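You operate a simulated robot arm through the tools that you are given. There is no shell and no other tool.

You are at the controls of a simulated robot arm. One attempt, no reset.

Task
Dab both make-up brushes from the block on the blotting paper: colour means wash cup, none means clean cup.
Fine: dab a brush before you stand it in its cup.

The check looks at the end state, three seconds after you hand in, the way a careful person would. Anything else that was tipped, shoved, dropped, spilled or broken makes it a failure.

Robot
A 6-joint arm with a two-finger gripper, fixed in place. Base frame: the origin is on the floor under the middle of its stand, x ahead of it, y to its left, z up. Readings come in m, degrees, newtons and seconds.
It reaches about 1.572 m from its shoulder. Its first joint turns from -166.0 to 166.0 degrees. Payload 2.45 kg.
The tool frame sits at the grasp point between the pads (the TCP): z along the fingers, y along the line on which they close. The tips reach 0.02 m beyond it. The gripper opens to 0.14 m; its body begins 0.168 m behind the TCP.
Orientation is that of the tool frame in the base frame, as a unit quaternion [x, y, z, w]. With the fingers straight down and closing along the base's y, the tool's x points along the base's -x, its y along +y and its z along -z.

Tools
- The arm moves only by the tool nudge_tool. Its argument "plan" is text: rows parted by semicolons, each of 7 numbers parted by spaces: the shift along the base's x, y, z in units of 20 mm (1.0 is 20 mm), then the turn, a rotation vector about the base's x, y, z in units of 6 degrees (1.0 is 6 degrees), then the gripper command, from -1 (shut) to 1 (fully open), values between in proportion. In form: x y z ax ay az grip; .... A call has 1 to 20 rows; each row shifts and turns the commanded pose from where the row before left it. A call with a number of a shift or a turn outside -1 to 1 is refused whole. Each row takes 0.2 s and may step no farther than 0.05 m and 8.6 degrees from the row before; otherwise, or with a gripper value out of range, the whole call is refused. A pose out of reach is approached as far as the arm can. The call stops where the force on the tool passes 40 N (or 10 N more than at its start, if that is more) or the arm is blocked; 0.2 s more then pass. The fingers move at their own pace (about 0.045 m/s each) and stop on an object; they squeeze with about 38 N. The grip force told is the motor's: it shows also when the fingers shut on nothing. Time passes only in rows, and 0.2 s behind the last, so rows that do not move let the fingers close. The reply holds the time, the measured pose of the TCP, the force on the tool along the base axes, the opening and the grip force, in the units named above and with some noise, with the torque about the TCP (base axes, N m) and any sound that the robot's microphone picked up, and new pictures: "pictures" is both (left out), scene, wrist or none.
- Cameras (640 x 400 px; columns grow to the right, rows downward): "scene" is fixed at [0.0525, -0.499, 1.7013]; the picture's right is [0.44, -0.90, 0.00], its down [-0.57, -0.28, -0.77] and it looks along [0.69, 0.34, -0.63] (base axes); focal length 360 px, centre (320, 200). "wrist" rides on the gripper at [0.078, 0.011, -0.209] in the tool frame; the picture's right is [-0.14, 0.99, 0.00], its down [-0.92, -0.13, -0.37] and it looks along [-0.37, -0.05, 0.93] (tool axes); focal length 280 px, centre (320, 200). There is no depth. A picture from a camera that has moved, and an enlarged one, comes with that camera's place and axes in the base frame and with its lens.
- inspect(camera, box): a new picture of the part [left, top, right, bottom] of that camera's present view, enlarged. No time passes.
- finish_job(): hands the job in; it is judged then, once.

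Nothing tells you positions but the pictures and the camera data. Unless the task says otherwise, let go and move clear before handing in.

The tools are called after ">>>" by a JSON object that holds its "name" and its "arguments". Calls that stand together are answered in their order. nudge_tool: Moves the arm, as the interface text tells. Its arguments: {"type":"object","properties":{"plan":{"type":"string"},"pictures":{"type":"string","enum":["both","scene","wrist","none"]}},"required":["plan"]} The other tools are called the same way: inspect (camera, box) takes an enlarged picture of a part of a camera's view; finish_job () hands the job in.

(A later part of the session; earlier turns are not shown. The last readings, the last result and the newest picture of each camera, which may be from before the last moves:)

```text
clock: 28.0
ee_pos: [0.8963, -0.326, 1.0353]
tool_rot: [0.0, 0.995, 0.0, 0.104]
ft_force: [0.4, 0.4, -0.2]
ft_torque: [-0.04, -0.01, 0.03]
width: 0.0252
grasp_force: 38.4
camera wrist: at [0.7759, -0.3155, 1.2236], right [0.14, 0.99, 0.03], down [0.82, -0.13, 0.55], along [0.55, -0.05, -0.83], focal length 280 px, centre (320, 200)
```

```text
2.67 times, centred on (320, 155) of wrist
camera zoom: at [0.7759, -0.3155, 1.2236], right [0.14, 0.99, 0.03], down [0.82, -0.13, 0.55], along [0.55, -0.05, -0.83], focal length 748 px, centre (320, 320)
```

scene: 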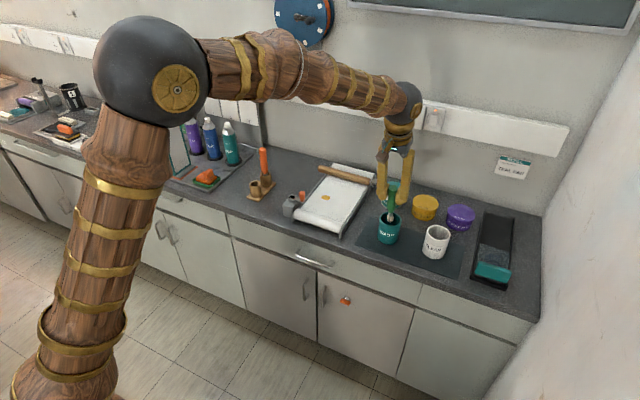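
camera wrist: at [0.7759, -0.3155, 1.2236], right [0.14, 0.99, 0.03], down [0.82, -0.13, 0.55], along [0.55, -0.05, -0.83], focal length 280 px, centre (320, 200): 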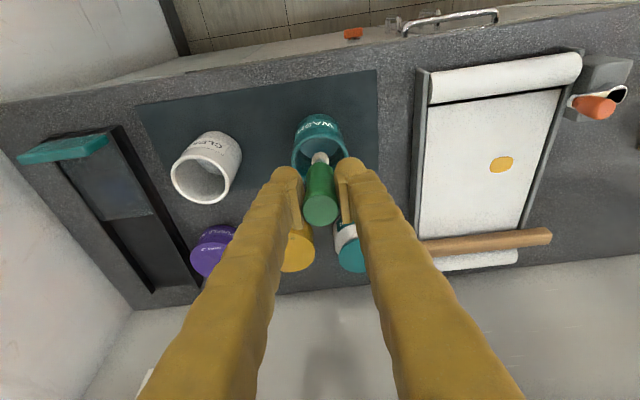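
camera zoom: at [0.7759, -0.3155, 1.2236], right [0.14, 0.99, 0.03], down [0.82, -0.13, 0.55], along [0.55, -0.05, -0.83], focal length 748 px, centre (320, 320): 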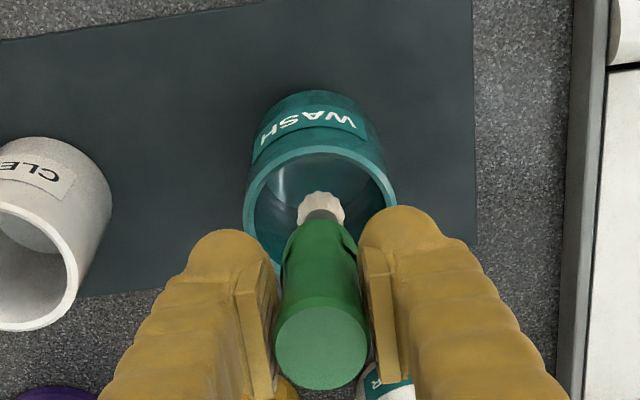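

The bristles are inside the WASH cup with no contact. I'll lower further in gentle steps and watch the force.

>>> {"name": "nudge_tool", "arguments": {"plan": "0 0 -0.6 0 0 0 -1;0 0 -0.6 0 0 0 -1;0 0 -0.5 0 0 0 -1;0 0 -0.3 0 0 0 -1;0 0 0 0 0 0 -1"}}

>>> {"name": "inspect", "arguments": {"camera": "scene", "box": [350, 150, 450, 260]}}

>>> {"name": "inspect", "arguments": {"camera": "wrist", "box": [250, 80, 390, 230]}}

```text
clock: 29.2
ee_pos: [0.8961, -0.3266, 0.9954]
tool_rot: [0.0, 0.995, 0.0, 0.104]
ft_force: [0.2, -0.1, -0.6]
ft_torque: [0.01, 0.02, 0.02]
width: 0.0253
grasp_force: 37.4
camera wrist: at [0.7758, -0.3165, 1.1842], right [0.14, 0.99, 0.03], down [0.82, -0.13, 0.55], along [0.55, -0.05, -0.83], focal length 280 px, centre (320, 200)
```

scene: 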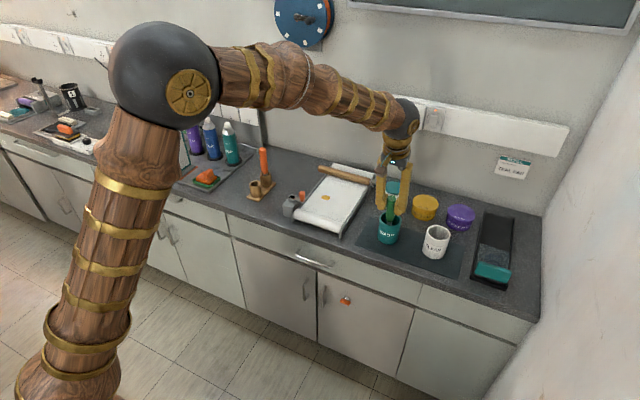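
wrist: 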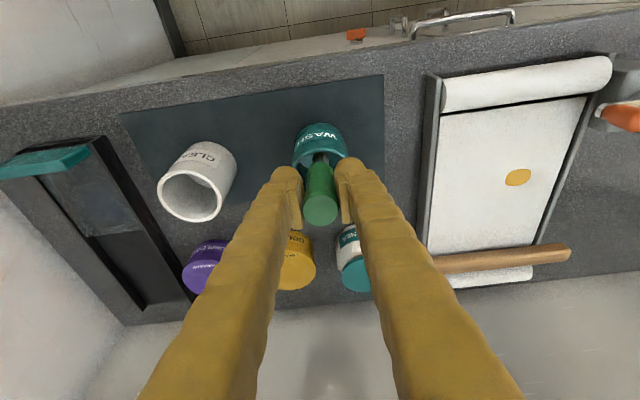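

```text
3.64 times, centred on (400, 205) of scene
camera zoom: at [0.0525, -0.499, 1.7013], right [0.44, -0.9, 0.0], down [-0.57, -0.28, -0.77], along [0.69, 0.34, -0.63], focal length 1311 px, centre (29, 182)
```

zoom: 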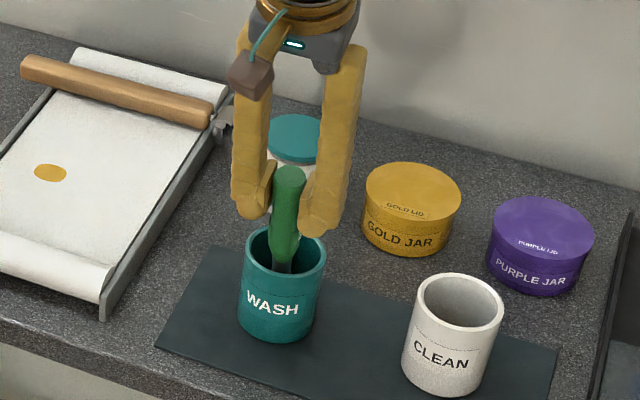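

```text
2.67 times, centred on (320, 155) of wrist
camera zoom: at [0.7758, -0.3165, 1.1842], right [0.14, 0.99, 0.03], down [0.82, -0.13, 0.55], along [0.55, -0.05, -0.83], focal length 748 px, centre (320, 320)
```

zoom: 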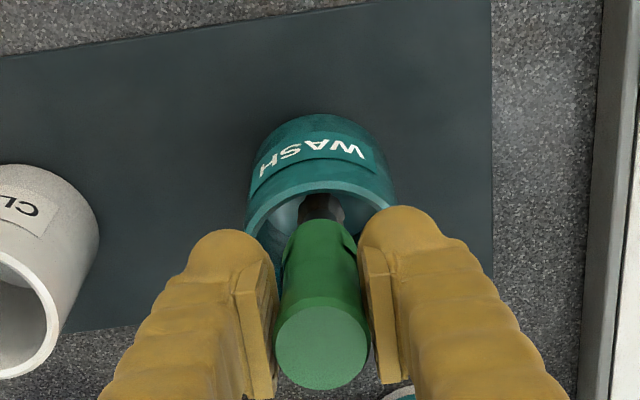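

No contact yet, and the tip is about 1.5–2 cm above the cup floor. I'll continue in fine steps.

>>> {"name": "nudge_tool", "arguments": {"plan": "0 0 -0.15 0 0 0 -1;0 0 -0.15 0 0 0 -1;0 0 -0.1 0 0 0 -1;0 0 0 0 0 0 -1", "pictures": "none"}}

```text
clock: 30.2
ee_pos: [0.8947, -0.3261, 0.9881]
tool_rot: [0.001, 0.995, 0.001, 0.104]
ft_force: [0.6, 0.3, 0.0]
ft_torque: [0.0, -0.02, 0.02]
width: 0.0252
grasp_force: 37.8
```

The readings still show no contact, so I'll take a few more millimetres.

>>> {"name": "nudge_tool", "arguments": {"plan": "0 0 -0.1 0 0 0 -1;0 0 -0.1 0 0 0 -1;0 0 0 0 0 0 -1", "pictures": "none"}}

```text
clock: 31.0
ee_pos: [0.8966, -0.3263, 0.9834]
tool_rot: [0.0, 0.995, 0.0, 0.104]
ft_force: [0.3, -0.1, -1.3]
ft_torque: [0.0, -0.07, -0.01]
width: 0.0252
grasp_force: 37.6
```

>>> {"name": "nudge_tool", "arguments": {"plan": "0 0 -0.1 0 0 0 -1;0 0 -0.1 0 0 0 -1;0 0 0 0 0 0 -1", "pictures": "none"}}

>>> {"name": "inspect", "arguments": {"camera": "scene", "box": [350, 150, 450, 260]}}

```text
clock: 31.8
ee_pos: [0.8951, -0.3254, 0.9791]
tool_rot: [0.0, 0.994, 0.0, 0.105]
ft_force: [1.2, -1.6, -0.2]
ft_torque: [-0.1, -0.04, -0.05]
width: 0.0254
grasp_force: 38.0
```

```text
3.64 times, centred on (400, 205) of scene
camera zoom: at [0.0525, -0.499, 1.7013], right [0.44, -0.9, 0.0], down [-0.57, -0.28, -0.77], along [0.69, 0.34, -0.63], focal length 1311 px, centre (29, 182)
```

zoom: 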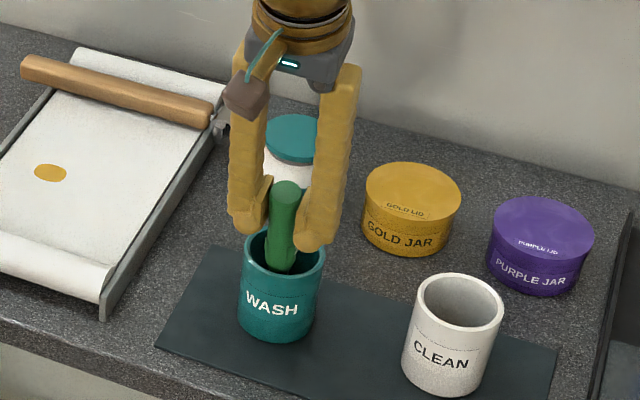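

A tiny side force may be showing, possibly noise. I'll go 2 mm more and check again.

>>> {"name": "nudge_tool", "arguments": {"plan": "0 0 -0.1 0 0 0 -1;0 0 0 0 0 0 -1", "pictures": "none"}}

```text
clock: 32.4
ee_pos: [0.8963, -0.3256, 0.9778]
tool_rot: [0.0, 0.995, 0.0, 0.104]
ft_force: [0.6, 0.0, 1.0]
ft_torque: [-0.06, -0.09, -0.04]
width: 0.0254
grasp_force: 37.7
```

>>> {"name": "nudge_tool", "arguments": {"plan": "0 0 -0.1 0 0 0 -1;0 0 0 0 0 0 -1", "pictures": "wrist"}}

>>> {"name": "inspect", "arguments": {"camera": "wrist", "box": [260, 90, 380, 210]}}

```text
clock: 33.0
ee_pos: [0.8965, -0.3272, 0.9746]
tool_rot: [0.0, 0.995, 0.0, 0.105]
ft_force: [1.6, 0.5, 1.3]
ft_torque: [0.02, -0.11, 0.04]
width: 0.0255
grasp_force: 37.8
camera wrist: at [0.7745, -0.316, 1.1639], right [0.14, 0.99, 0.03], down [0.82, -0.13, 0.55], along [0.55, -0.05, -0.83], focal length 280 px, centre (320, 200)
```

wrist: 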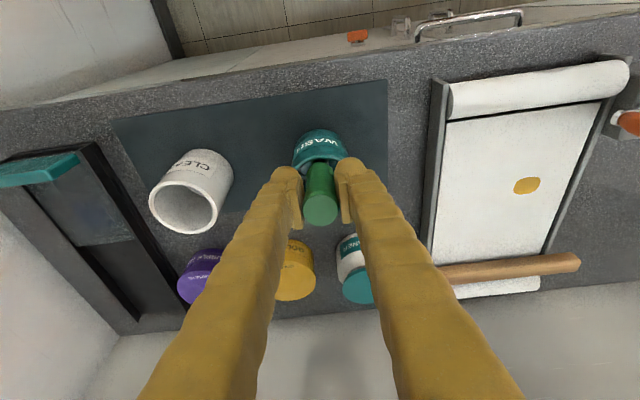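

```text
3.33 times, centred on (320, 150) of wrist
camera zoom: at [0.7745, -0.316, 1.1639], right [0.14, 0.99, 0.03], down [0.82, -0.13, 0.55], along [0.55, -0.05, -0.83], focal length 935 px, centre (320, 367)
```

zoom: 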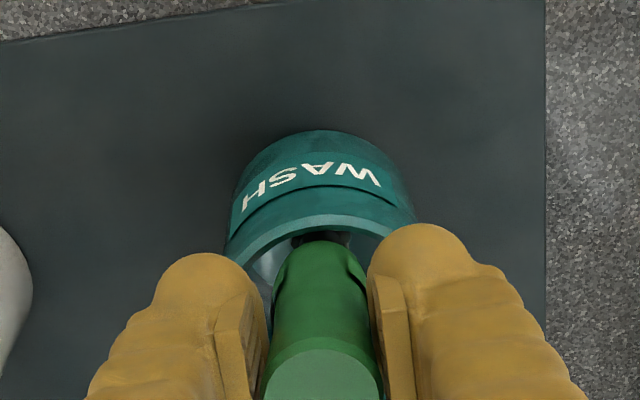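

There's a light contact as the handle touches the near inner rim, and the tip is within a few millimetres of the cup floor. I'll ease 1 mm away from the rim and open the gripper.

>>> {"name": "nudge_tool", "arguments": {"plan": "0.06 0 0 0 0 0 -1;0 0 0 0 0 0 -0.5;0 0 0 0 0 0 -0.4;0 0 0 0 0 0 -0.2;0 0 0 0 0 0 0.2;0 0 0 0 0 0 0.6;0 0 0 0 0 0 1;0 0 0 0 0 0 1;0 0 0 0 0 0 1;0 0 0 0 0 0 1"}}

>>> {"name": "inspect", "arguments": {"camera": "scene", "box": [350, 150, 450, 260]}}

>>> {"name": "inspect", "arguments": {"camera": "wrist", "box": [240, 90, 400, 250]}}

```text
clock: 35.2
ee_pos: [0.8977, -0.3258, 0.9744]
tool_rot: [0.0, 0.995, 0.0, 0.104]
ft_force: [0.4, 0.5, -0.4]
ft_torque: [-0.03, 0.02, 0.02]
width: 0.14
grasp_force: 0.1
camera wrist: at [0.7759, -0.3156, 1.1636], right [0.14, 0.99, 0.03], down [0.82, -0.13, 0.55], along [0.55, -0.05, -0.83], focal length 280 px, centre (320, 200)
```

scene: 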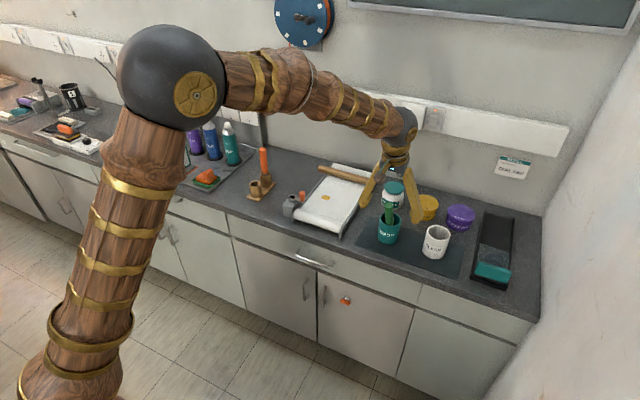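
wrist: 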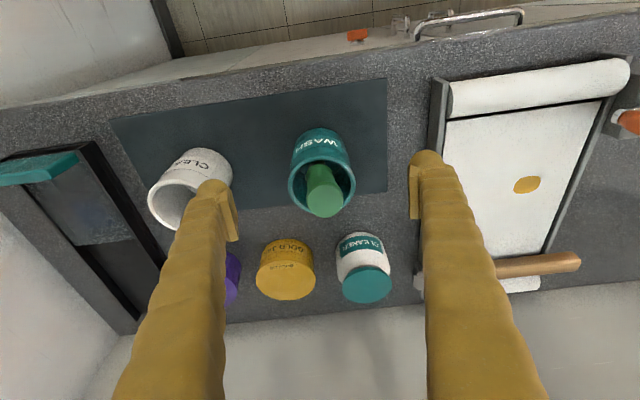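

```text
3.64 times, centred on (400, 205) of scene
camera zoom: at [0.0525, -0.499, 1.7013], right [0.44, -0.9, 0.0], down [-0.57, -0.28, -0.77], along [0.69, 0.34, -0.63], focal length 1311 px, centre (29, 182)
```

zoom: 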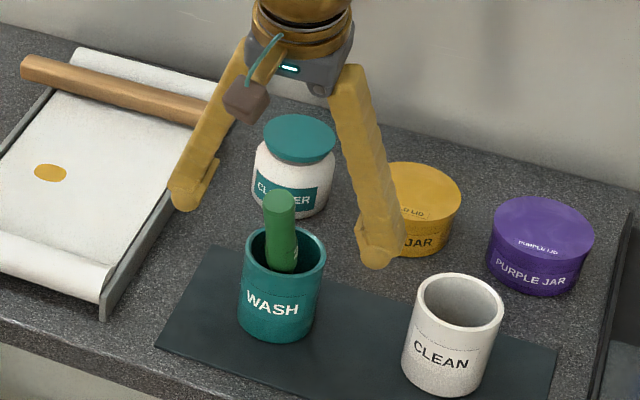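

```text
2.50 times, centred on (320, 170) of wrist
camera zoom: at [0.7759, -0.3156, 1.1636], right [0.14, 0.99, 0.03], down [0.82, -0.13, 0.55], along [0.55, -0.05, -0.83], focal length 701 px, centre (320, 275)
```

zoom: 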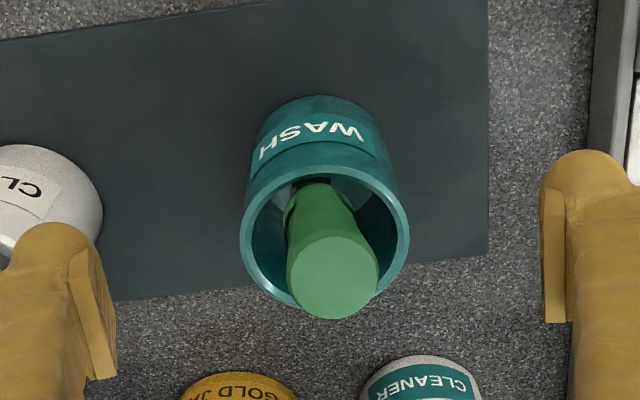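

The green brush stands in the WASH cup, the cup hasn't moved, and nothing else was touched. I'll rise clear, straighten the tool and head back towards the orange brush at (0.991, 0.199).

>>> {"name": "nudge_tool", "arguments": {"plan": "0 0 0.5 0 0 0 1;0 0 0.8 0 0 0 1;0 0 1 0 0 0 1;0 0 1 0 0 0 1;0 0 1 0 0 0 1;0 0 1 0 0 0 1;0 0 1 0 0 0 1;0 0 1 0 0 0 1;0 0 1 0 0 0 1;0 0 1 0 0 0 1;0 0 1 0 0.7 0 1;0 0 0 0 0.7 0 1;0 0 0 0 0.6 0 1;0 0 0 0 0 0 1"}}

>>> {"name": "inspect", "arguments": {"camera": "scene", "box": [350, 150, 450, 260]}}

```text
clock: 38.2
ee_pos: [0.8974, -0.3281, 1.1807]
tool_rot: [0.0, 1.0, 0.001, 0.0]
ft_force: [-0.9, -0.4, 0.6]
ft_torque: [0.0, 0.02, 0.02]
width: 0.1399
grasp_force: 0.0
camera wrist: at [0.8182, -0.3164, 1.3899], right [0.14, 0.99, 0.0], down [0.92, -0.13, 0.37], along [0.36, -0.05, -0.93], focal length 280 px, centre (320, 200)
```

scene: 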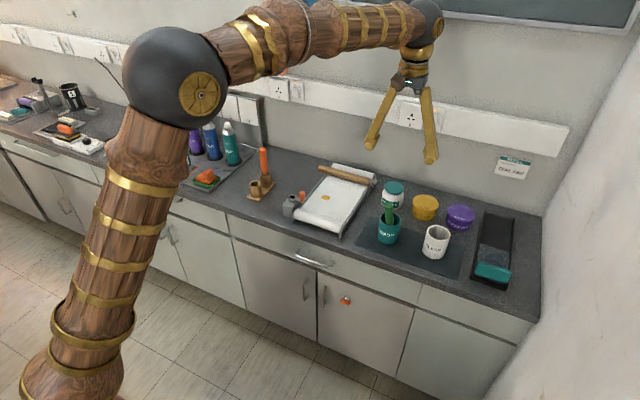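
wrist: 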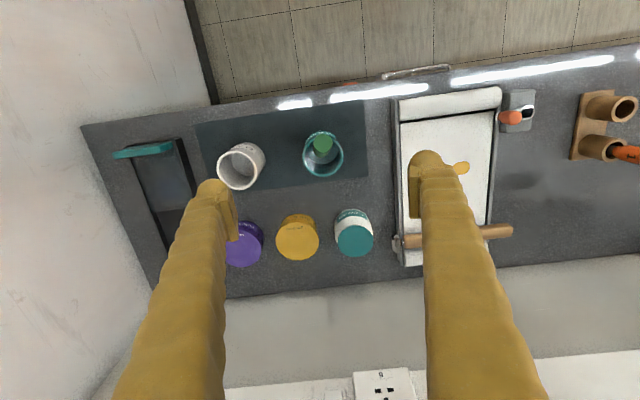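

```text
3.64 times, centred on (400, 205) of scene
camera zoom: at [0.0525, -0.499, 1.7013], right [0.44, -0.9, 0.0], down [-0.57, -0.28, -0.77], along [0.69, 0.34, -0.63], focal length 1311 px, centre (29, 182)
```

zoom: 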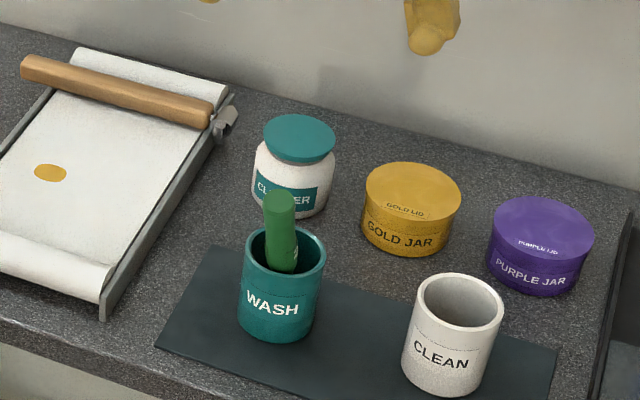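

Brush 2 is stable in WASH. Next I travel to above the orange brush.

>>> {"name": "nudge_tool", "arguments": {"plan": "0 1 0 0 0 0 1;0 1 0 0 0 0 1;0.2 1 0 0 0 0 1;0.2 1 0 0 0 0 1;0.2 1 0 0 0 0 1;0.2 1 0 0 0 0 1;0.2 1 0 0 0 0 1;0.2 1 0 0 0 0 1;0.2 1 0 0 0 0 1;0.2 1 0 0 0 0 1;0.2 1 0 0 0 0 1;0.2 1 0 0 0 0 1;0.2 1 0 0 0 0 1;0.2 1 0 0 0 0 1;0.2 1 0 0 0 0 1;0.2 1 0 0 0 0 1;0.2 1 0 0 0 0 1;0.2 1 0 0 0 0 1;0.2 1 0 0 0 0 1;0.2 1 0 0 0 0 1", "pictures": "none"}}

>>> {"name": "nudge_tool", "arguments": {"plan": "0.2 1 0 0 0 0 1;0.2 1 0 0 0 0 1;0.2 1 0 0 0 0 1;0.2 1 0 0 0 0 1;0.2 1 0 0 0 0 1;0.1 1 0 0 0 0 1;0 0.3 0 0 0 0 1;0 0 0 0 0 0 1"}}

>>> {"name": "inspect", "arguments": {"camera": "wrist", "box": [260, 80, 380, 220]}}

```text
clock: 42.4
ee_pos: [0.9711, 0.0727, 1.1815]
tool_rot: [0.001, 1.0, 0.0, 0.001]
ft_force: [-0.4, 0.6, 0.3]
ft_torque: [-0.02, -0.01, 0.0]
width: 0.14
grasp_force: 0.0
```

```text
clock: 44.2
ee_pos: [0.9893, 0.1996, 1.1815]
tool_rot: [0.001, 1.0, 0.0, 0.0]
ft_force: [-0.6, -0.1, -0.5]
ft_torque: [-0.02, 0.0, 0.01]
width: 0.14
grasp_force: 0.1
camera wrist: at [0.9109, 0.2103, 1.3913], right [0.14, 0.99, 0.0], down [0.92, -0.13, 0.37], along [0.37, -0.05, -0.93], focal length 280 px, centre (320, 200)
```

scene: 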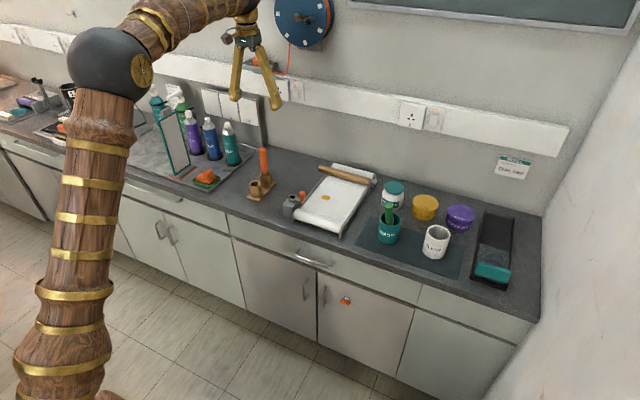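
wrist: 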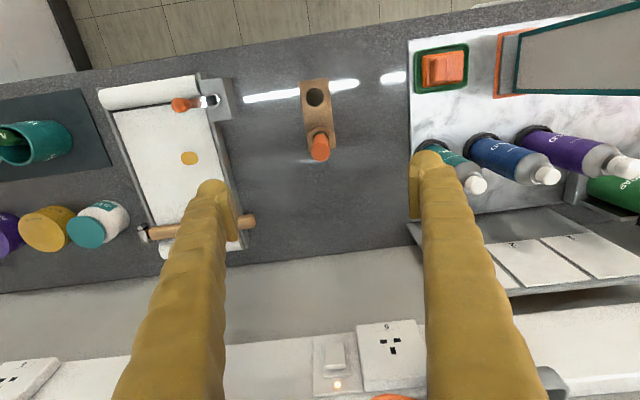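

```text
2.86 times, centred on (320, 150) of wrist
camera zoom: at [0.9109, 0.2103, 1.3913], right [0.14, 0.99, 0.0], down [0.92, -0.13, 0.37], along [0.37, -0.05, -0.93], focal length 801 px, centre (320, 343)
```

zoom: 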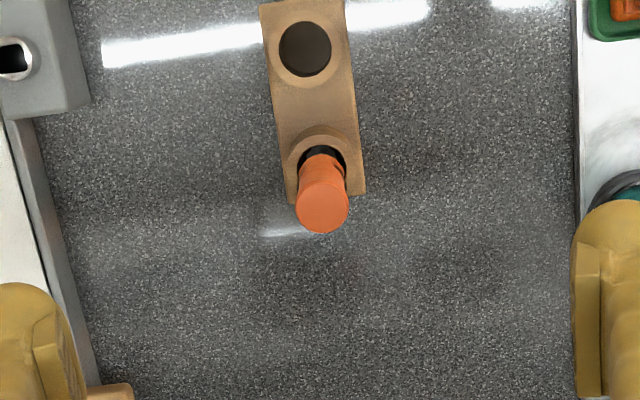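

The orange brush top is at about (0.9925, 0.1995). I'll descend around it and check partway.

>>> {"name": "nudge_tool", "arguments": {"plan": "0.12 0 -1 0 0 0 1;0 0 -1 0 0 0 1;0 0 -1 0 0 0 1;0 0 -1 0 0 0 1;0 0 -1 0 0 0 1;0 0 -1 0 0 0 1;0 0 -1 0 0 0 1;0 0 0 0 0 0 1"}}

>>> {"name": "inspect", "arguments": {"camera": "wrist", "box": [180, 100, 460, 275]}}

```text
clock: 46.0
ee_pos: [0.992, 0.1995, 1.0418]
tool_rot: [0.0, 1.0, 0.0, 0.0]
ft_force: [-0.2, -0.1, 0.4]
ft_torque: [0.0, -0.02, -0.07]
width: 0.1398
grasp_force: 0.1
camera wrist: at [0.912, 0.2105, 1.2507], right [0.14, 0.99, 0.0], down [0.92, -0.13, 0.37], along [0.37, -0.05, -0.93], focal length 280 px, centre (320, 200)
```

scene: 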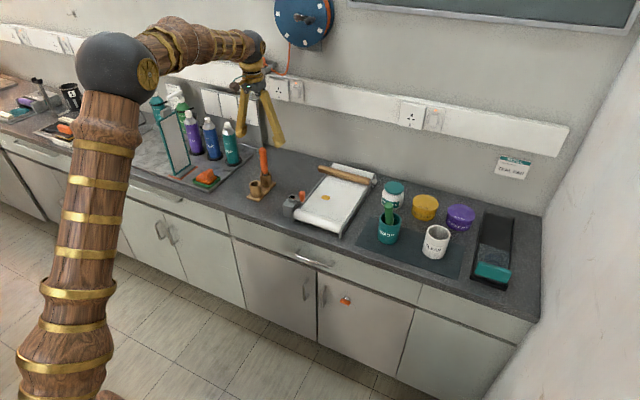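
wrist: 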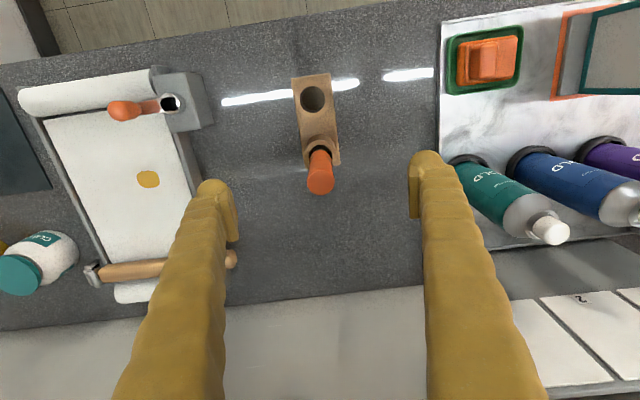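

```text
2.29 times, centred on (320, 188) of wrist
camera zoom: at [0.912, 0.2105, 1.2507], right [0.14, 0.99, 0.0], down [0.92, -0.13, 0.37], along [0.37, -0.05, -0.93], focal length 641 px, centre (320, 229)
```

zoom: 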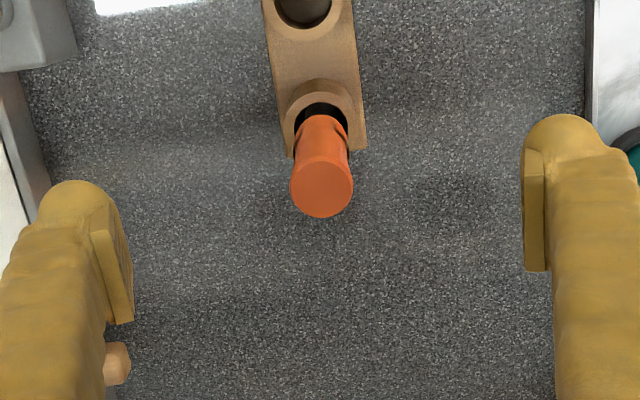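

The brush is centred. I'll lower to about z 0.976 and close.

>>> {"name": "nudge_tool", "arguments": {"plan": "0 0 -1 0 0 0 1;0 0 -1 0 0 0 1;0 0 -1 0 0 0 1;0 0 -0.2 0 0 0 1;0 0 0 0 0 0 1;0 0 0 0 0 0 0.4;0 0 0 0 0 0 -0.2;0 0 0 0 0 0 -0.6;0 0 0 0 0 0 -1;0 0 0 0 0 0 -1;0 0 0 0 0 0 -1;0 0 0 0 0 0 -1;0 0 0 0 0 0 -1", "pictures": "wrist"}}

```text
clock: 48.8
ee_pos: [0.9925, 0.1992, 0.9771]
tool_rot: [0.0, 1.0, 0.0, 0.0]
ft_force: [0.0, 0.2, -0.3]
ft_torque: [0.0, 0.0, 0.02]
width: 0.0264
grasp_force: 32.3
camera wrist: at [0.9133, 0.2103, 1.1873], right [0.14, 0.99, 0.0], down [0.92, -0.13, 0.37], along [0.37, -0.05, -0.93], focal length 280 px, centre (320, 200)
```

wrist: 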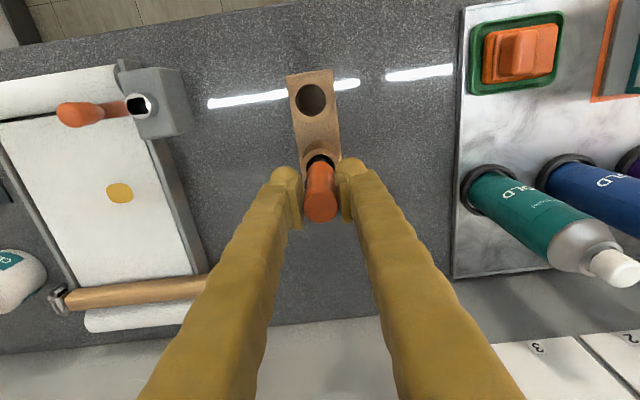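

The orange brush is gripped. I'll lift straight up and check that the block stays put.

>>> {"name": "nudge_tool", "arguments": {"plan": "0 0 0 0 0 0 -1;0 0 0.3 0 0 0 -1;0 0 0.5 0 0 0 -1;0 0 0.7 0 0 0 -1;0 0 0.8 0 0 0 -1;0 0 1 0 0 0 -1;0 0 1 0 0 0 -1;0 0 1 0 0 0 -1;0 0 1 0 0 0 -1;0 0 1 0 0 0 -1;0 0 1 0 0 0 -1;0 0 0 0 0 0 -1"}}

>>> {"name": "inspect", "arguments": {"camera": "scene", "box": [220, 80, 320, 210]}}

>>> {"name": "inspect", "arguments": {"camera": "wrist", "box": [80, 70, 360, 245]}}

```text
clock: 51.4
ee_pos: [0.9935, 0.2001, 1.1429]
tool_rot: [-0.001, 1.0, 0.0, -0.001]
ft_force: [-0.4, -0.4, 0.0]
ft_torque: [0.01, -0.01, 0.03]
width: 0.0255
grasp_force: 38.2
camera wrist: at [0.9148, 0.2102, 1.3518], right [0.14, 0.99, 0.0], down [0.92, -0.13, 0.37], along [0.37, -0.05, -0.93], focal length 280 px, centre (320, 200)
```

scene: 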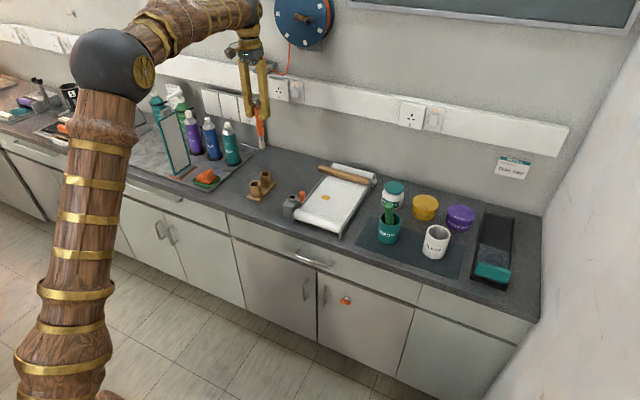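
wrist: 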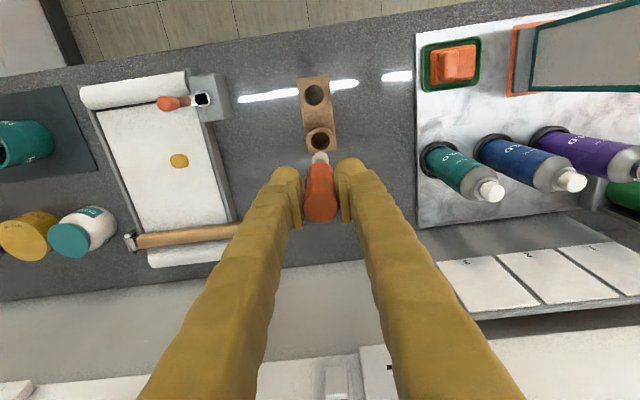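

```text
3.08 times, centred on (270, 145) of scene
camera zoom: at [0.0525, -0.499, 1.7013], right [0.44, -0.9, 0.0], down [-0.57, -0.28, -0.77], along [0.69, 0.34, -0.63], focal length 1109 px, centre (474, 369)
```

zoom: 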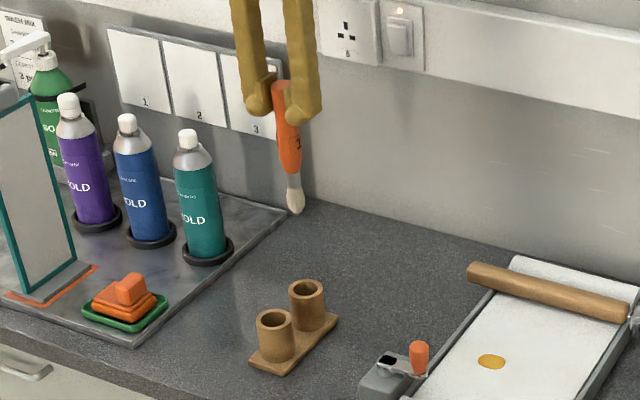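

```text
2.29 times, centred on (220, 158) of wrist
camera zoom: at [0.9148, 0.2102, 1.3518], right [0.14, 0.99, 0.0], down [0.92, -0.13, 0.37], along [0.37, -0.05, -0.93], focal length 641 px, centre (549, 297)
```

zoom: 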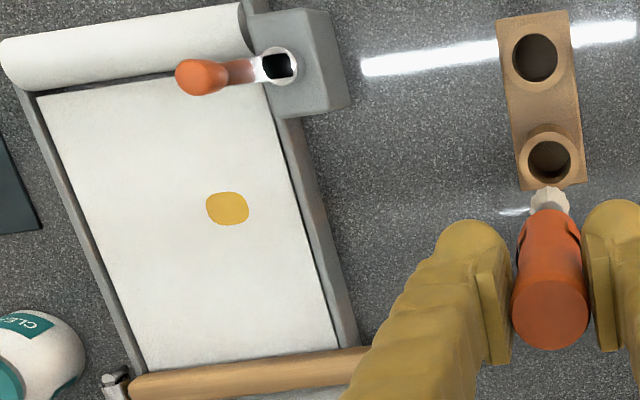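

The block is unmoved and the orange brush came out cleanly. I'll carry it to a fresh spot on the paper at about (1.0, -0.125), well away from the gold mark.

>>> {"name": "nudge_tool", "arguments": {"plan": "0 -0.7 0 0 0 0 -1;0 -1 0 0 0 0 -1;0 -1 0 0 0 0 -1;0 -1 0 0 0 0 -1;0 -1 0 0 0 0 -1;0 -1 0 0 0 0 -1;0 -1 0 0 0 0 -1;0 -1 0 0 0 0 -1;0 -1 0 0 0 0 -1;0 -1 0 0 0 0 -1;0.1 -1 0 0 0 0 -1;0.1 -1 0 0 0 0 -1;0.1 -1 0 0 0 0 -1;0.1 -1 -0.2 0 0 0 -1;0 -1 -0.6 0 0 0 -1;0 -1 -0.8 0 0 0 -1;0 -0.5 -0.8 0 0 0 -1;0 0 -0.6 0 0 0 -1;0 0 0 0 0 0 -1"}}

>>> {"name": "inspect", "arguments": {"camera": "scene", "box": [280, 100, 400, 240]}}

>>> {"name": "inspect", "arguments": {"camera": "wrist", "box": [250, 50, 430, 230]}}

```text
clock: 55.4
ee_pos: [1.0042, -0.123, 1.0832]
tool_rot: [0.0, 1.0, 0.0, 0.0]
ft_force: [0.9, 0.2, 0.0]
ft_torque: [0.01, 0.0, -0.02]
width: 0.0254
grasp_force: 37.6
camera wrist: at [0.9252, -0.114, 1.2922], right [0.14, 0.99, 0.0], down [0.92, -0.13, 0.37], along [0.37, -0.05, -0.93], focal length 280 px, centre (320, 200)
```

scene: 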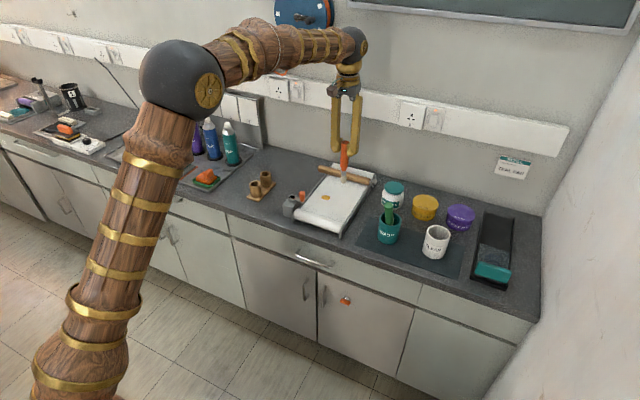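
wrist: 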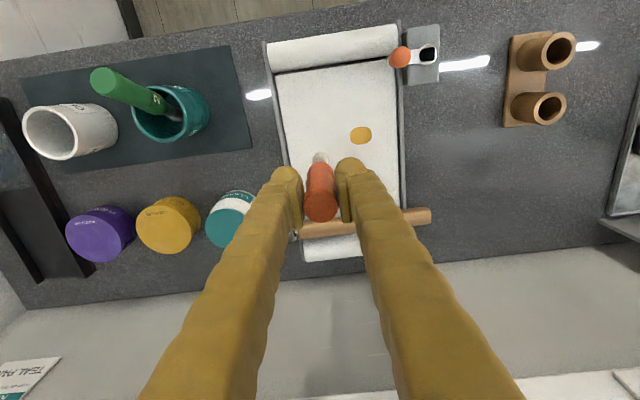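

```text
2.86 times, centred on (340, 170) of scene
camera zoom: at [0.0525, -0.499, 1.7013], right [0.44, -0.9, 0.0], down [-0.57, -0.28, -0.77], along [0.69, 0.34, -0.63], focal length 1030 px, centre (263, 286)
```

zoom: 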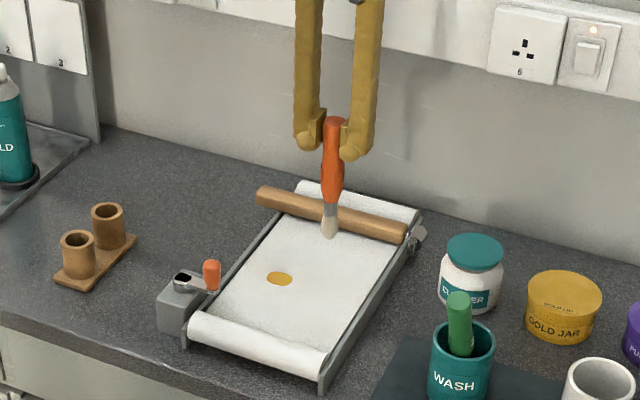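

```text
2.22 times, centred on (340, 140) of wrist
camera zoom: at [0.9252, -0.114, 1.2922], right [0.14, 0.99, 0.0], down [0.92, -0.13, 0.37], along [0.37, -0.05, -0.93], focal length 623 px, centre (276, 333)
```

zoom: 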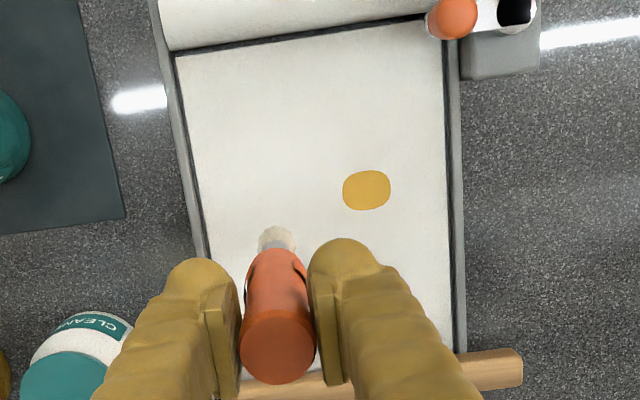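

The brush is above clean paper. I'll descend to just above contact and then use fine steps.

>>> {"name": "nudge_tool", "arguments": {"plan": "0 0 -0.9 0 0 0 -1;0 0 -0.9 0 0 0 -1;0 0 -0.9 0 0 0 -1;0 0 -0.8 0 0 0 -1;0 0 -0.5 0 0 0 -1;0 0 -0.3 0 0 0 -1;0 0 0 0 0 0 -1", "pictures": "none"}}

>>> {"name": "inspect", "arguments": {"camera": "scene", "box": [295, 150, 375, 220]}}

```text
clock: 57.0
ee_pos: [1.002, -0.1263, 1.0013]
tool_rot: [0.0, 1.0, 0.0, 0.0]
ft_force: [0.3, -0.3, -0.3]
ft_torque: [-0.02, -0.01, 0.01]
width: 0.0256
grasp_force: 37.9
```

```text
5.71 times, centred on (335, 185) of scene
camera zoom: at [0.0525, -0.499, 1.7013], right [0.44, -0.9, 0.0], down [-0.57, -0.28, -0.77], along [0.69, 0.34, -0.63], focal length 2060 px, centre (234, 286)
```

zoom: 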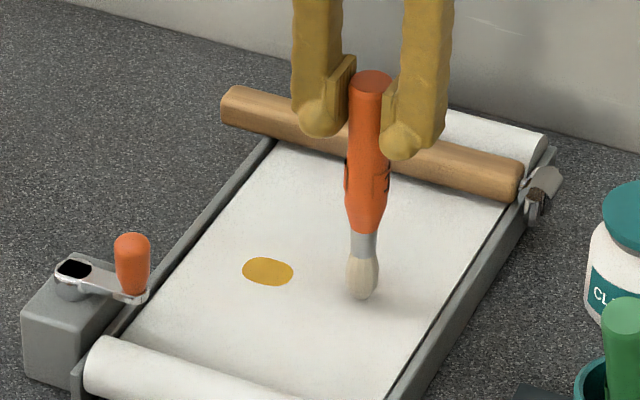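

>>> {"name": "nudge_tool", "arguments": {"plan": "0 0 -0.1 0 0 0 -1;0 0 -0.1 0 0 0 -1;0 0 0 0 0 0 -1", "pictures": "none"}}

```text
clock: 57.8
ee_pos: [1.0015, -0.1247, 0.996]
tool_rot: [0.0, 1.0, 0.0, 0.002]
ft_force: [0.4, 0.5, 35.2]
ft_torque: [0.02, -0.21, 0.02]
width: 0.0256
grasp_force: 37.9
```

Contact reached 35 N, so the brush is pressed on the paper. I'll check for a mark and then lift.

>>> {"name": "inspect", "arguments": {"camera": "scene", "box": [295, 150, 375, 220]}}

>>> {"name": "nudge_tool", "arguments": {"plan": "0 0 0.3 0 0 0 -1;0 0 0.5 0 0 0 -1;0 0 0.7 0 0 0 -1;0 0 1 0 0 0 -1;0 0 1 0 0 0 -1;0 0 1 0 0 0 -1;0 0 1 0 0 0 -1;0 0 0 0 0 0 -1"}}

>>> {"name": "inspect", "arguments": {"camera": "scene", "box": [290, 110, 390, 230]}}

>>> {"name": "inspect", "arguments": {"camera": "wrist", "box": [250, 50, 430, 230]}}

```text
5.71 times, centred on (335, 185) of scene
camera zoom: at [0.0525, -0.499, 1.7013], right [0.44, -0.9, 0.0], down [-0.57, -0.28, -0.77], along [0.69, 0.34, -0.63], focal length 2060 px, centre (234, 286)
```

zoom: 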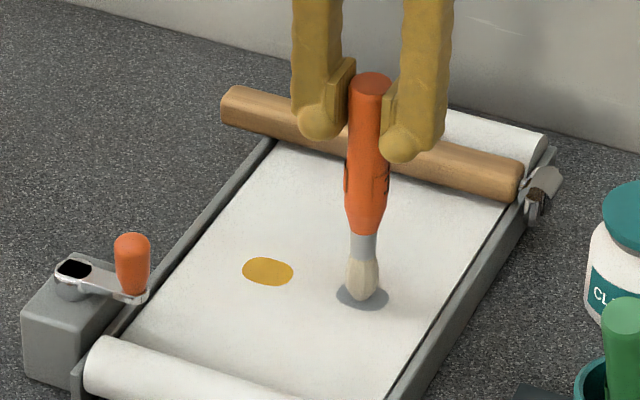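

```text
clock: 59.6
ee_pos: [1.0001, -0.1243, 1.104]
tool_rot: [0.0, 1.0, 0.0, 0.0]
ft_force: [0.3, -0.3, -0.3]
ft_torque: [0.02, 0.01, 0.03]
width: 0.0255
grasp_force: 37.4
camera wrist: at [0.9219, -0.1139, 1.3138], right [0.14, 0.99, 0.0], down [0.92, -0.13, 0.37], along [0.37, -0.05, -0.93], focal length 280 px, centre (320, 200)
```

scene: 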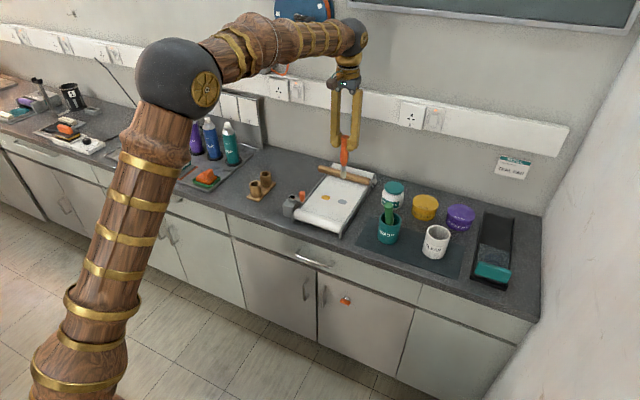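
wrist: 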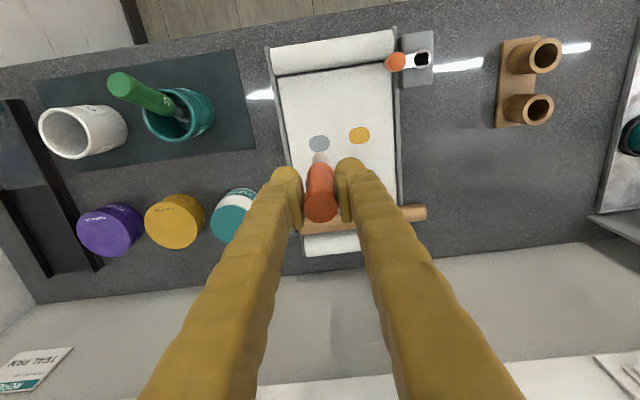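

```text
3.33 times, centred on (340, 170) of scene
camera zoom: at [0.0525, -0.499, 1.7013], right [0.44, -0.9, 0.0], down [-0.57, -0.28, -0.77], along [0.69, 0.34, -0.63], focal length 1202 px, centre (253, 300)
```

zoom: 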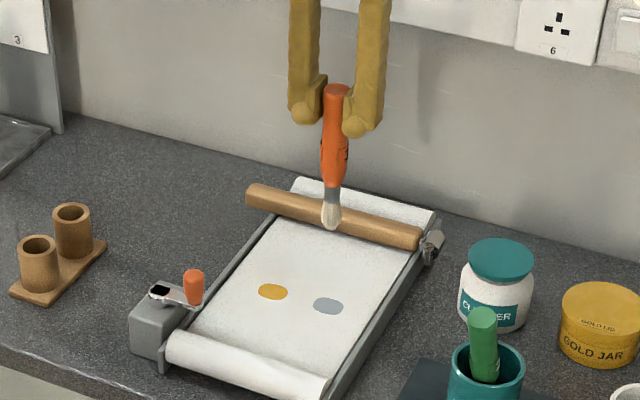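

```text
2.22 times, centred on (340, 140) of wrist
camera zoom: at [0.9219, -0.1139, 1.3138], right [0.14, 0.99, 0.0], down [0.92, -0.13, 0.37], along [0.37, -0.05, -0.93], focal length 623 px, centre (276, 333)
```

zoom: 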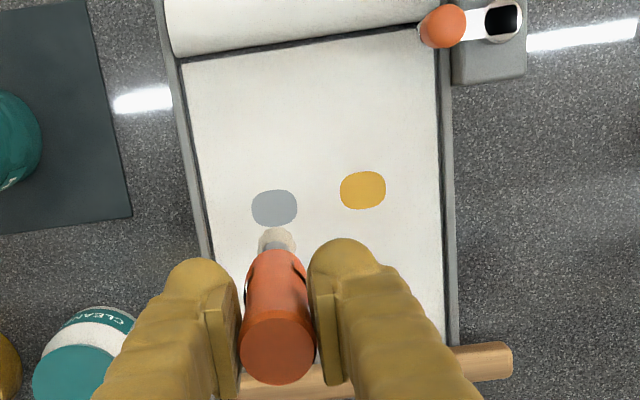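

The second dab left a grey mark rather than an obviously coloured one. I'll look closely to tell whether it's just a damp patch or pigment.

>>> {"name": "inspect", "arguments": {"camera": "wrist", "box": [295, 115, 385, 170]}}

>>> {"name": "inspect", "arguments": {"camera": "scene", "box": [310, 185, 350, 210]}}

>>> {"name": "inspect", "arguments": {"camera": "scene", "box": [325, 150, 360, 190]}}

```text
7.11 times, centred on (340, 142) of wrist
camera zoom: at [0.9219, -0.1139, 1.3138], right [0.14, 0.99, 0.0], down [0.92, -0.13, 0.37], along [0.37, -0.05, -0.93], focal length 1994 px, centre (178, 609)
```

zoom: 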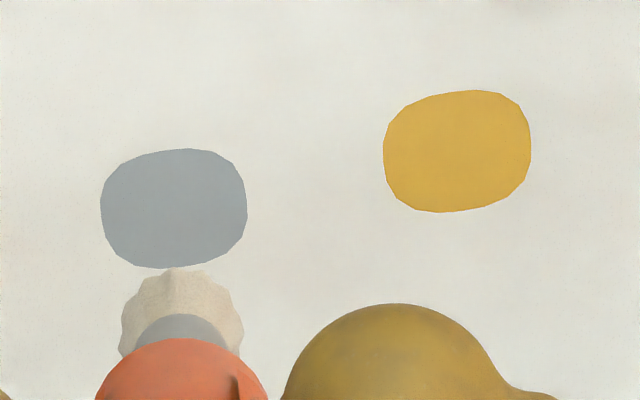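

```text
16.00 times, centred on (330, 198) of scene
camera zoom: at [0.0525, -0.499, 1.7013], right [0.44, -0.9, 0.0], down [-0.57, -0.28, -0.77], along [0.69, 0.34, -0.63], focal length 5768 px, centre (160, 240)
```

zoom: 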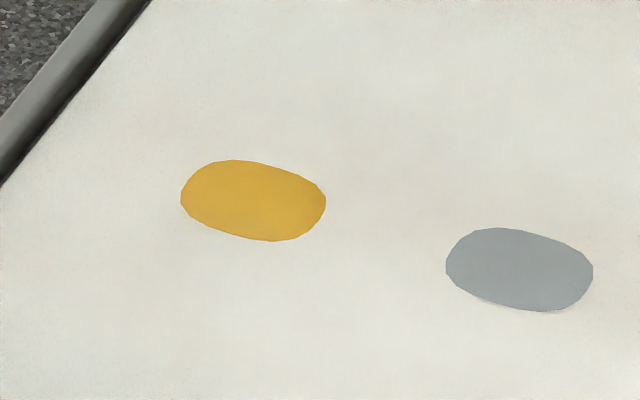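

```text
10.00 times, centred on (342, 170) of scene
camera zoom: at [0.0525, -0.499, 1.7013], right [0.44, -0.9, 0.0], down [-0.57, -0.28, -0.77], along [0.69, 0.34, -0.63], focal length 3605 px, centre (95, 500)
```

zoom: 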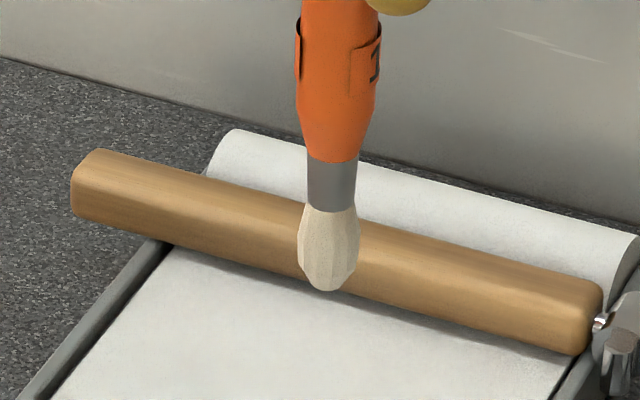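

The grey patch has no hue, so I take it as a plain damp mark and brush 1 as the colourless one. It goes in the CLEAN cup at about (0.920, -0.478). I'll raise it high enough to pass over the green handle and move there.

>>> {"name": "nudge_tool", "arguments": {"plan": "0 -0.5 0.86 0 0 0 -1;0 -0.6 0.86 0 0 0 -1;0 -0.6 0.86 0 0 0 -1;0 -0.6 0.86 0 0 0 -1;0 -0.7 0.86 0 0 0 -1;-0.33 -0.98 0 0 0 0 -1;-0.33 -0.98 0 0 0 0 -1;-0.33 -0.98 0 0 0 0 -1;-0.33 -0.98 0 0 0 0 -1;-0.33 -0.98 0 0 0 0 -1;-0.33 -0.98 0 0 0 0 -1;-0.33 -0.98 0 0 0 0 -1;-0.33 -0.98 0 0 0 0 -1;-0.33 -0.98 0 0 0 0 -1;-0.33 -0.98 0 0 0 0 -1;-0.33 -0.98 0 0 0 0 -1;-0.33 -0.98 0 0 0 0 -1;-0.33 -0.98 0 0 0 0 -1;-0.33 -0.98 0 0 0 0 -1;-0.33 -0.98 0 0 0 0 -1", "pictures": "none"}}

>>> {"name": "nudge_tool", "arguments": {"plan": "0 0 0 0 -0.5 0 -1;0 0 0 0 -0.8 0 -1;0 0 0 0 -0.7 0 -1;0 0 0 0 0 0 -1"}}

>>> {"name": "inspect", "arguments": {"camera": "scene", "box": [380, 120, 490, 270]}}

>>> {"name": "inspect", "arguments": {"camera": "wrist", "box": [240, 80, 400, 230]}}

```text
clock: 63.8
ee_pos: [0.9042, -0.4798, 1.1903]
tool_rot: [0.001, 1.0, 0.0, 0.0]
ft_force: [-0.1, -1.5, -0.3]
ft_torque: [-0.04, 0.03, 0.03]
width: 0.0253
grasp_force: 37.7
```

```text
clock: 64.8
ee_pos: [0.9046, -0.4792, 1.1894]
tool_rot: [-0.001, 0.994, 0.0, 0.105]
ft_force: [0.2, 0.2, -0.5]
ft_torque: [0.04, -0.02, 0.0]
width: 0.0255
grasp_force: 38.3
camera wrist: at [0.7829, -0.4684, 1.3784], right [0.14, 0.99, 0.03], down [0.82, -0.13, 0.55], along [0.55, -0.05, -0.83], focal length 280 px, centre (320, 200)
```

scene: 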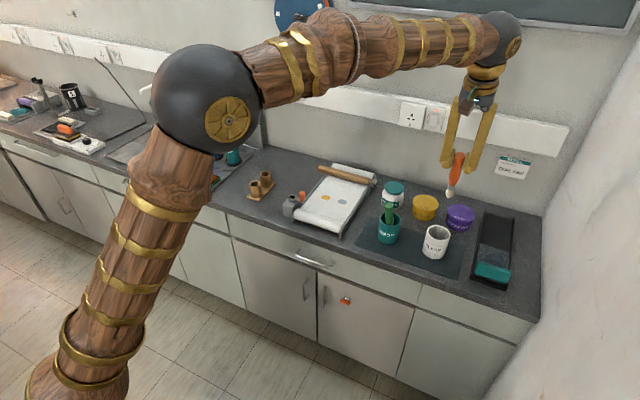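
wrist: 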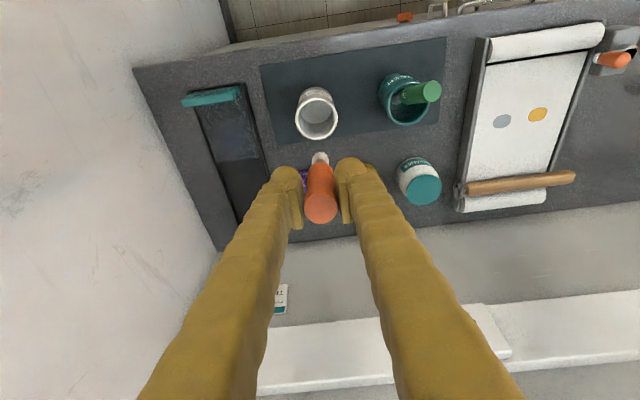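

```text
2.67 times, centred on (435, 195) of scene
camera zoom: at [0.0525, -0.499, 1.7013], right [0.44, -0.9, 0.0], down [-0.57, -0.28, -0.77], along [0.69, 0.34, -0.63], focal length 961 px, centre (13, 213)
```

zoom: 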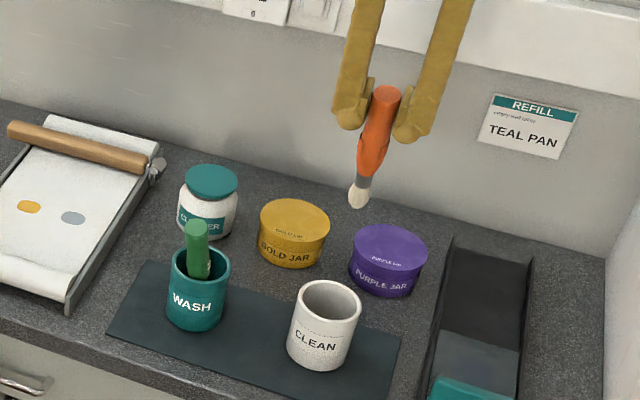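

```text
2.67 times, centred on (320, 155) of wrist
camera zoom: at [0.7829, -0.4684, 1.3784], right [0.14, 0.99, 0.03], down [0.82, -0.13, 0.55], along [0.55, -0.05, -0.83], focal length 748 px, centre (320, 320)
```

zoom: 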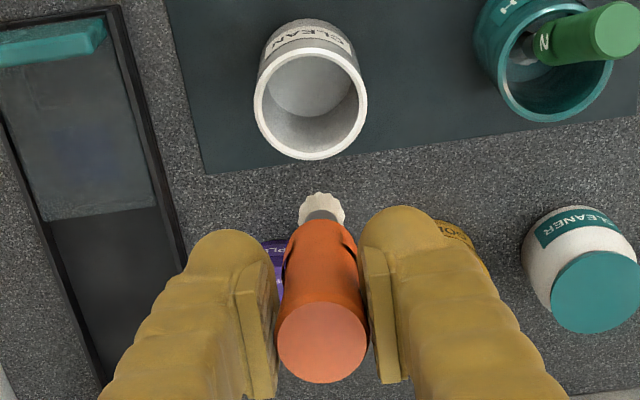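

The CLEAN cup centre is at about (0.922, -0.480) and the brush tip is nearly above it at about (0.933, -0.479). I'll lower to just above the rim and check.

>>> {"name": "nudge_tool", "arguments": {"plan": "-0.07 -0.05 -0.8 0 0 0 -1;0 0 -1 0 0 0 -1;0 0 -1 0 0 0 -1;0 0 -1 0 0 0 -1;0 0 -0.9 0 0 0 -1;0 0 -0.6 0 0 0 -1;0 0 0 0 0 0 -1"}}

>>> {"name": "inspect", "arguments": {"camera": "scene", "box": [380, 150, 490, 270]}}

>>> {"name": "inspect", "arguments": {"camera": "wrist", "box": [240, 80, 400, 230]}}

```text
clock: 66.4
ee_pos: [0.9002, -0.481, 1.0841]
tool_rot: [0.0, 0.995, -0.001, 0.104]
ft_force: [0.1, -0.2, -0.1]
ft_torque: [-0.02, 0.0, 0.0]
width: 0.0256
grasp_force: 37.6
camera wrist: at [0.7808, -0.4702, 1.2723], right [0.14, 0.99, 0.03], down [0.82, -0.13, 0.55], along [0.55, -0.05, -0.83], focal length 280 px, centre (320, 200)
```

scene: 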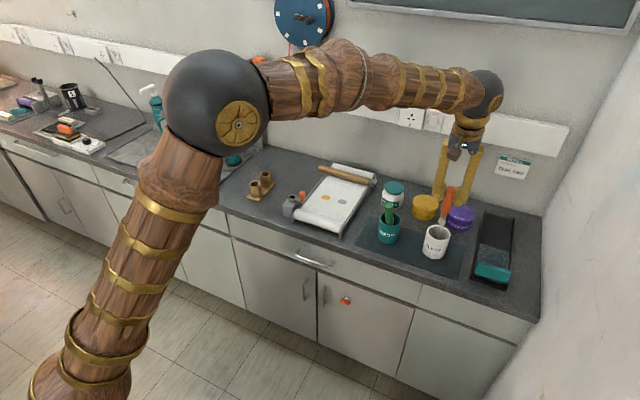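
wrist: 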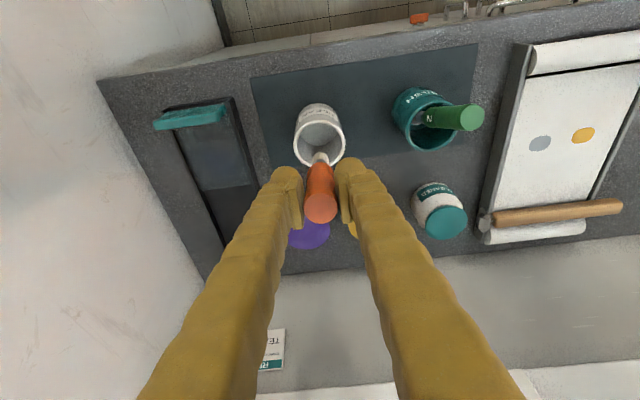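

```text
3.33 times, centred on (435, 210) of scene
camera zoom: at [0.0525, -0.499, 1.7013], right [0.44, -0.9, 0.0], down [-0.57, -0.28, -0.77], along [0.69, 0.34, -0.63], focal length 1202 px, centre (-63, 167)
```

zoom: 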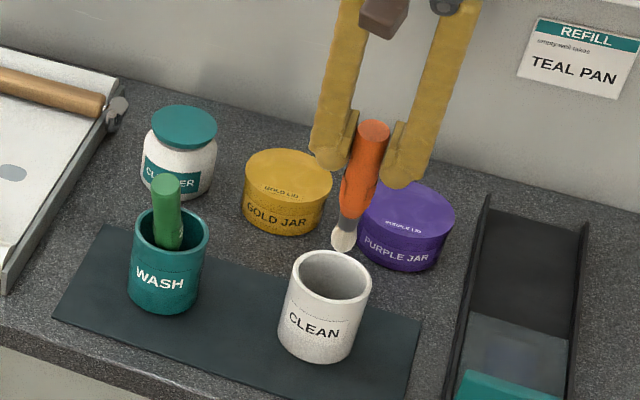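

```text
2.67 times, centred on (320, 155) of wrist
camera zoom: at [0.7808, -0.4702, 1.2723], right [0.14, 0.99, 0.03], down [0.82, -0.13, 0.55], along [0.55, -0.05, -0.83], focal length 748 px, centre (320, 320)
```

zoom: 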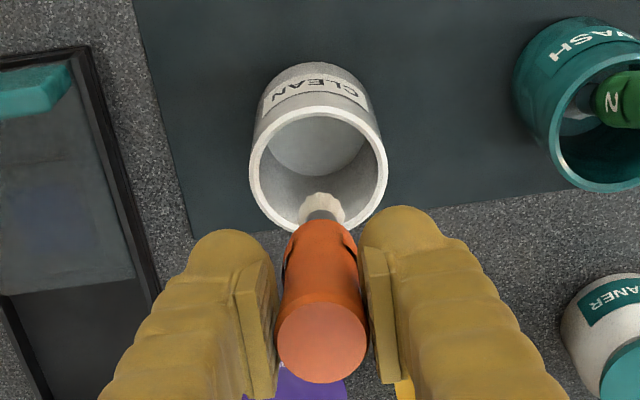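

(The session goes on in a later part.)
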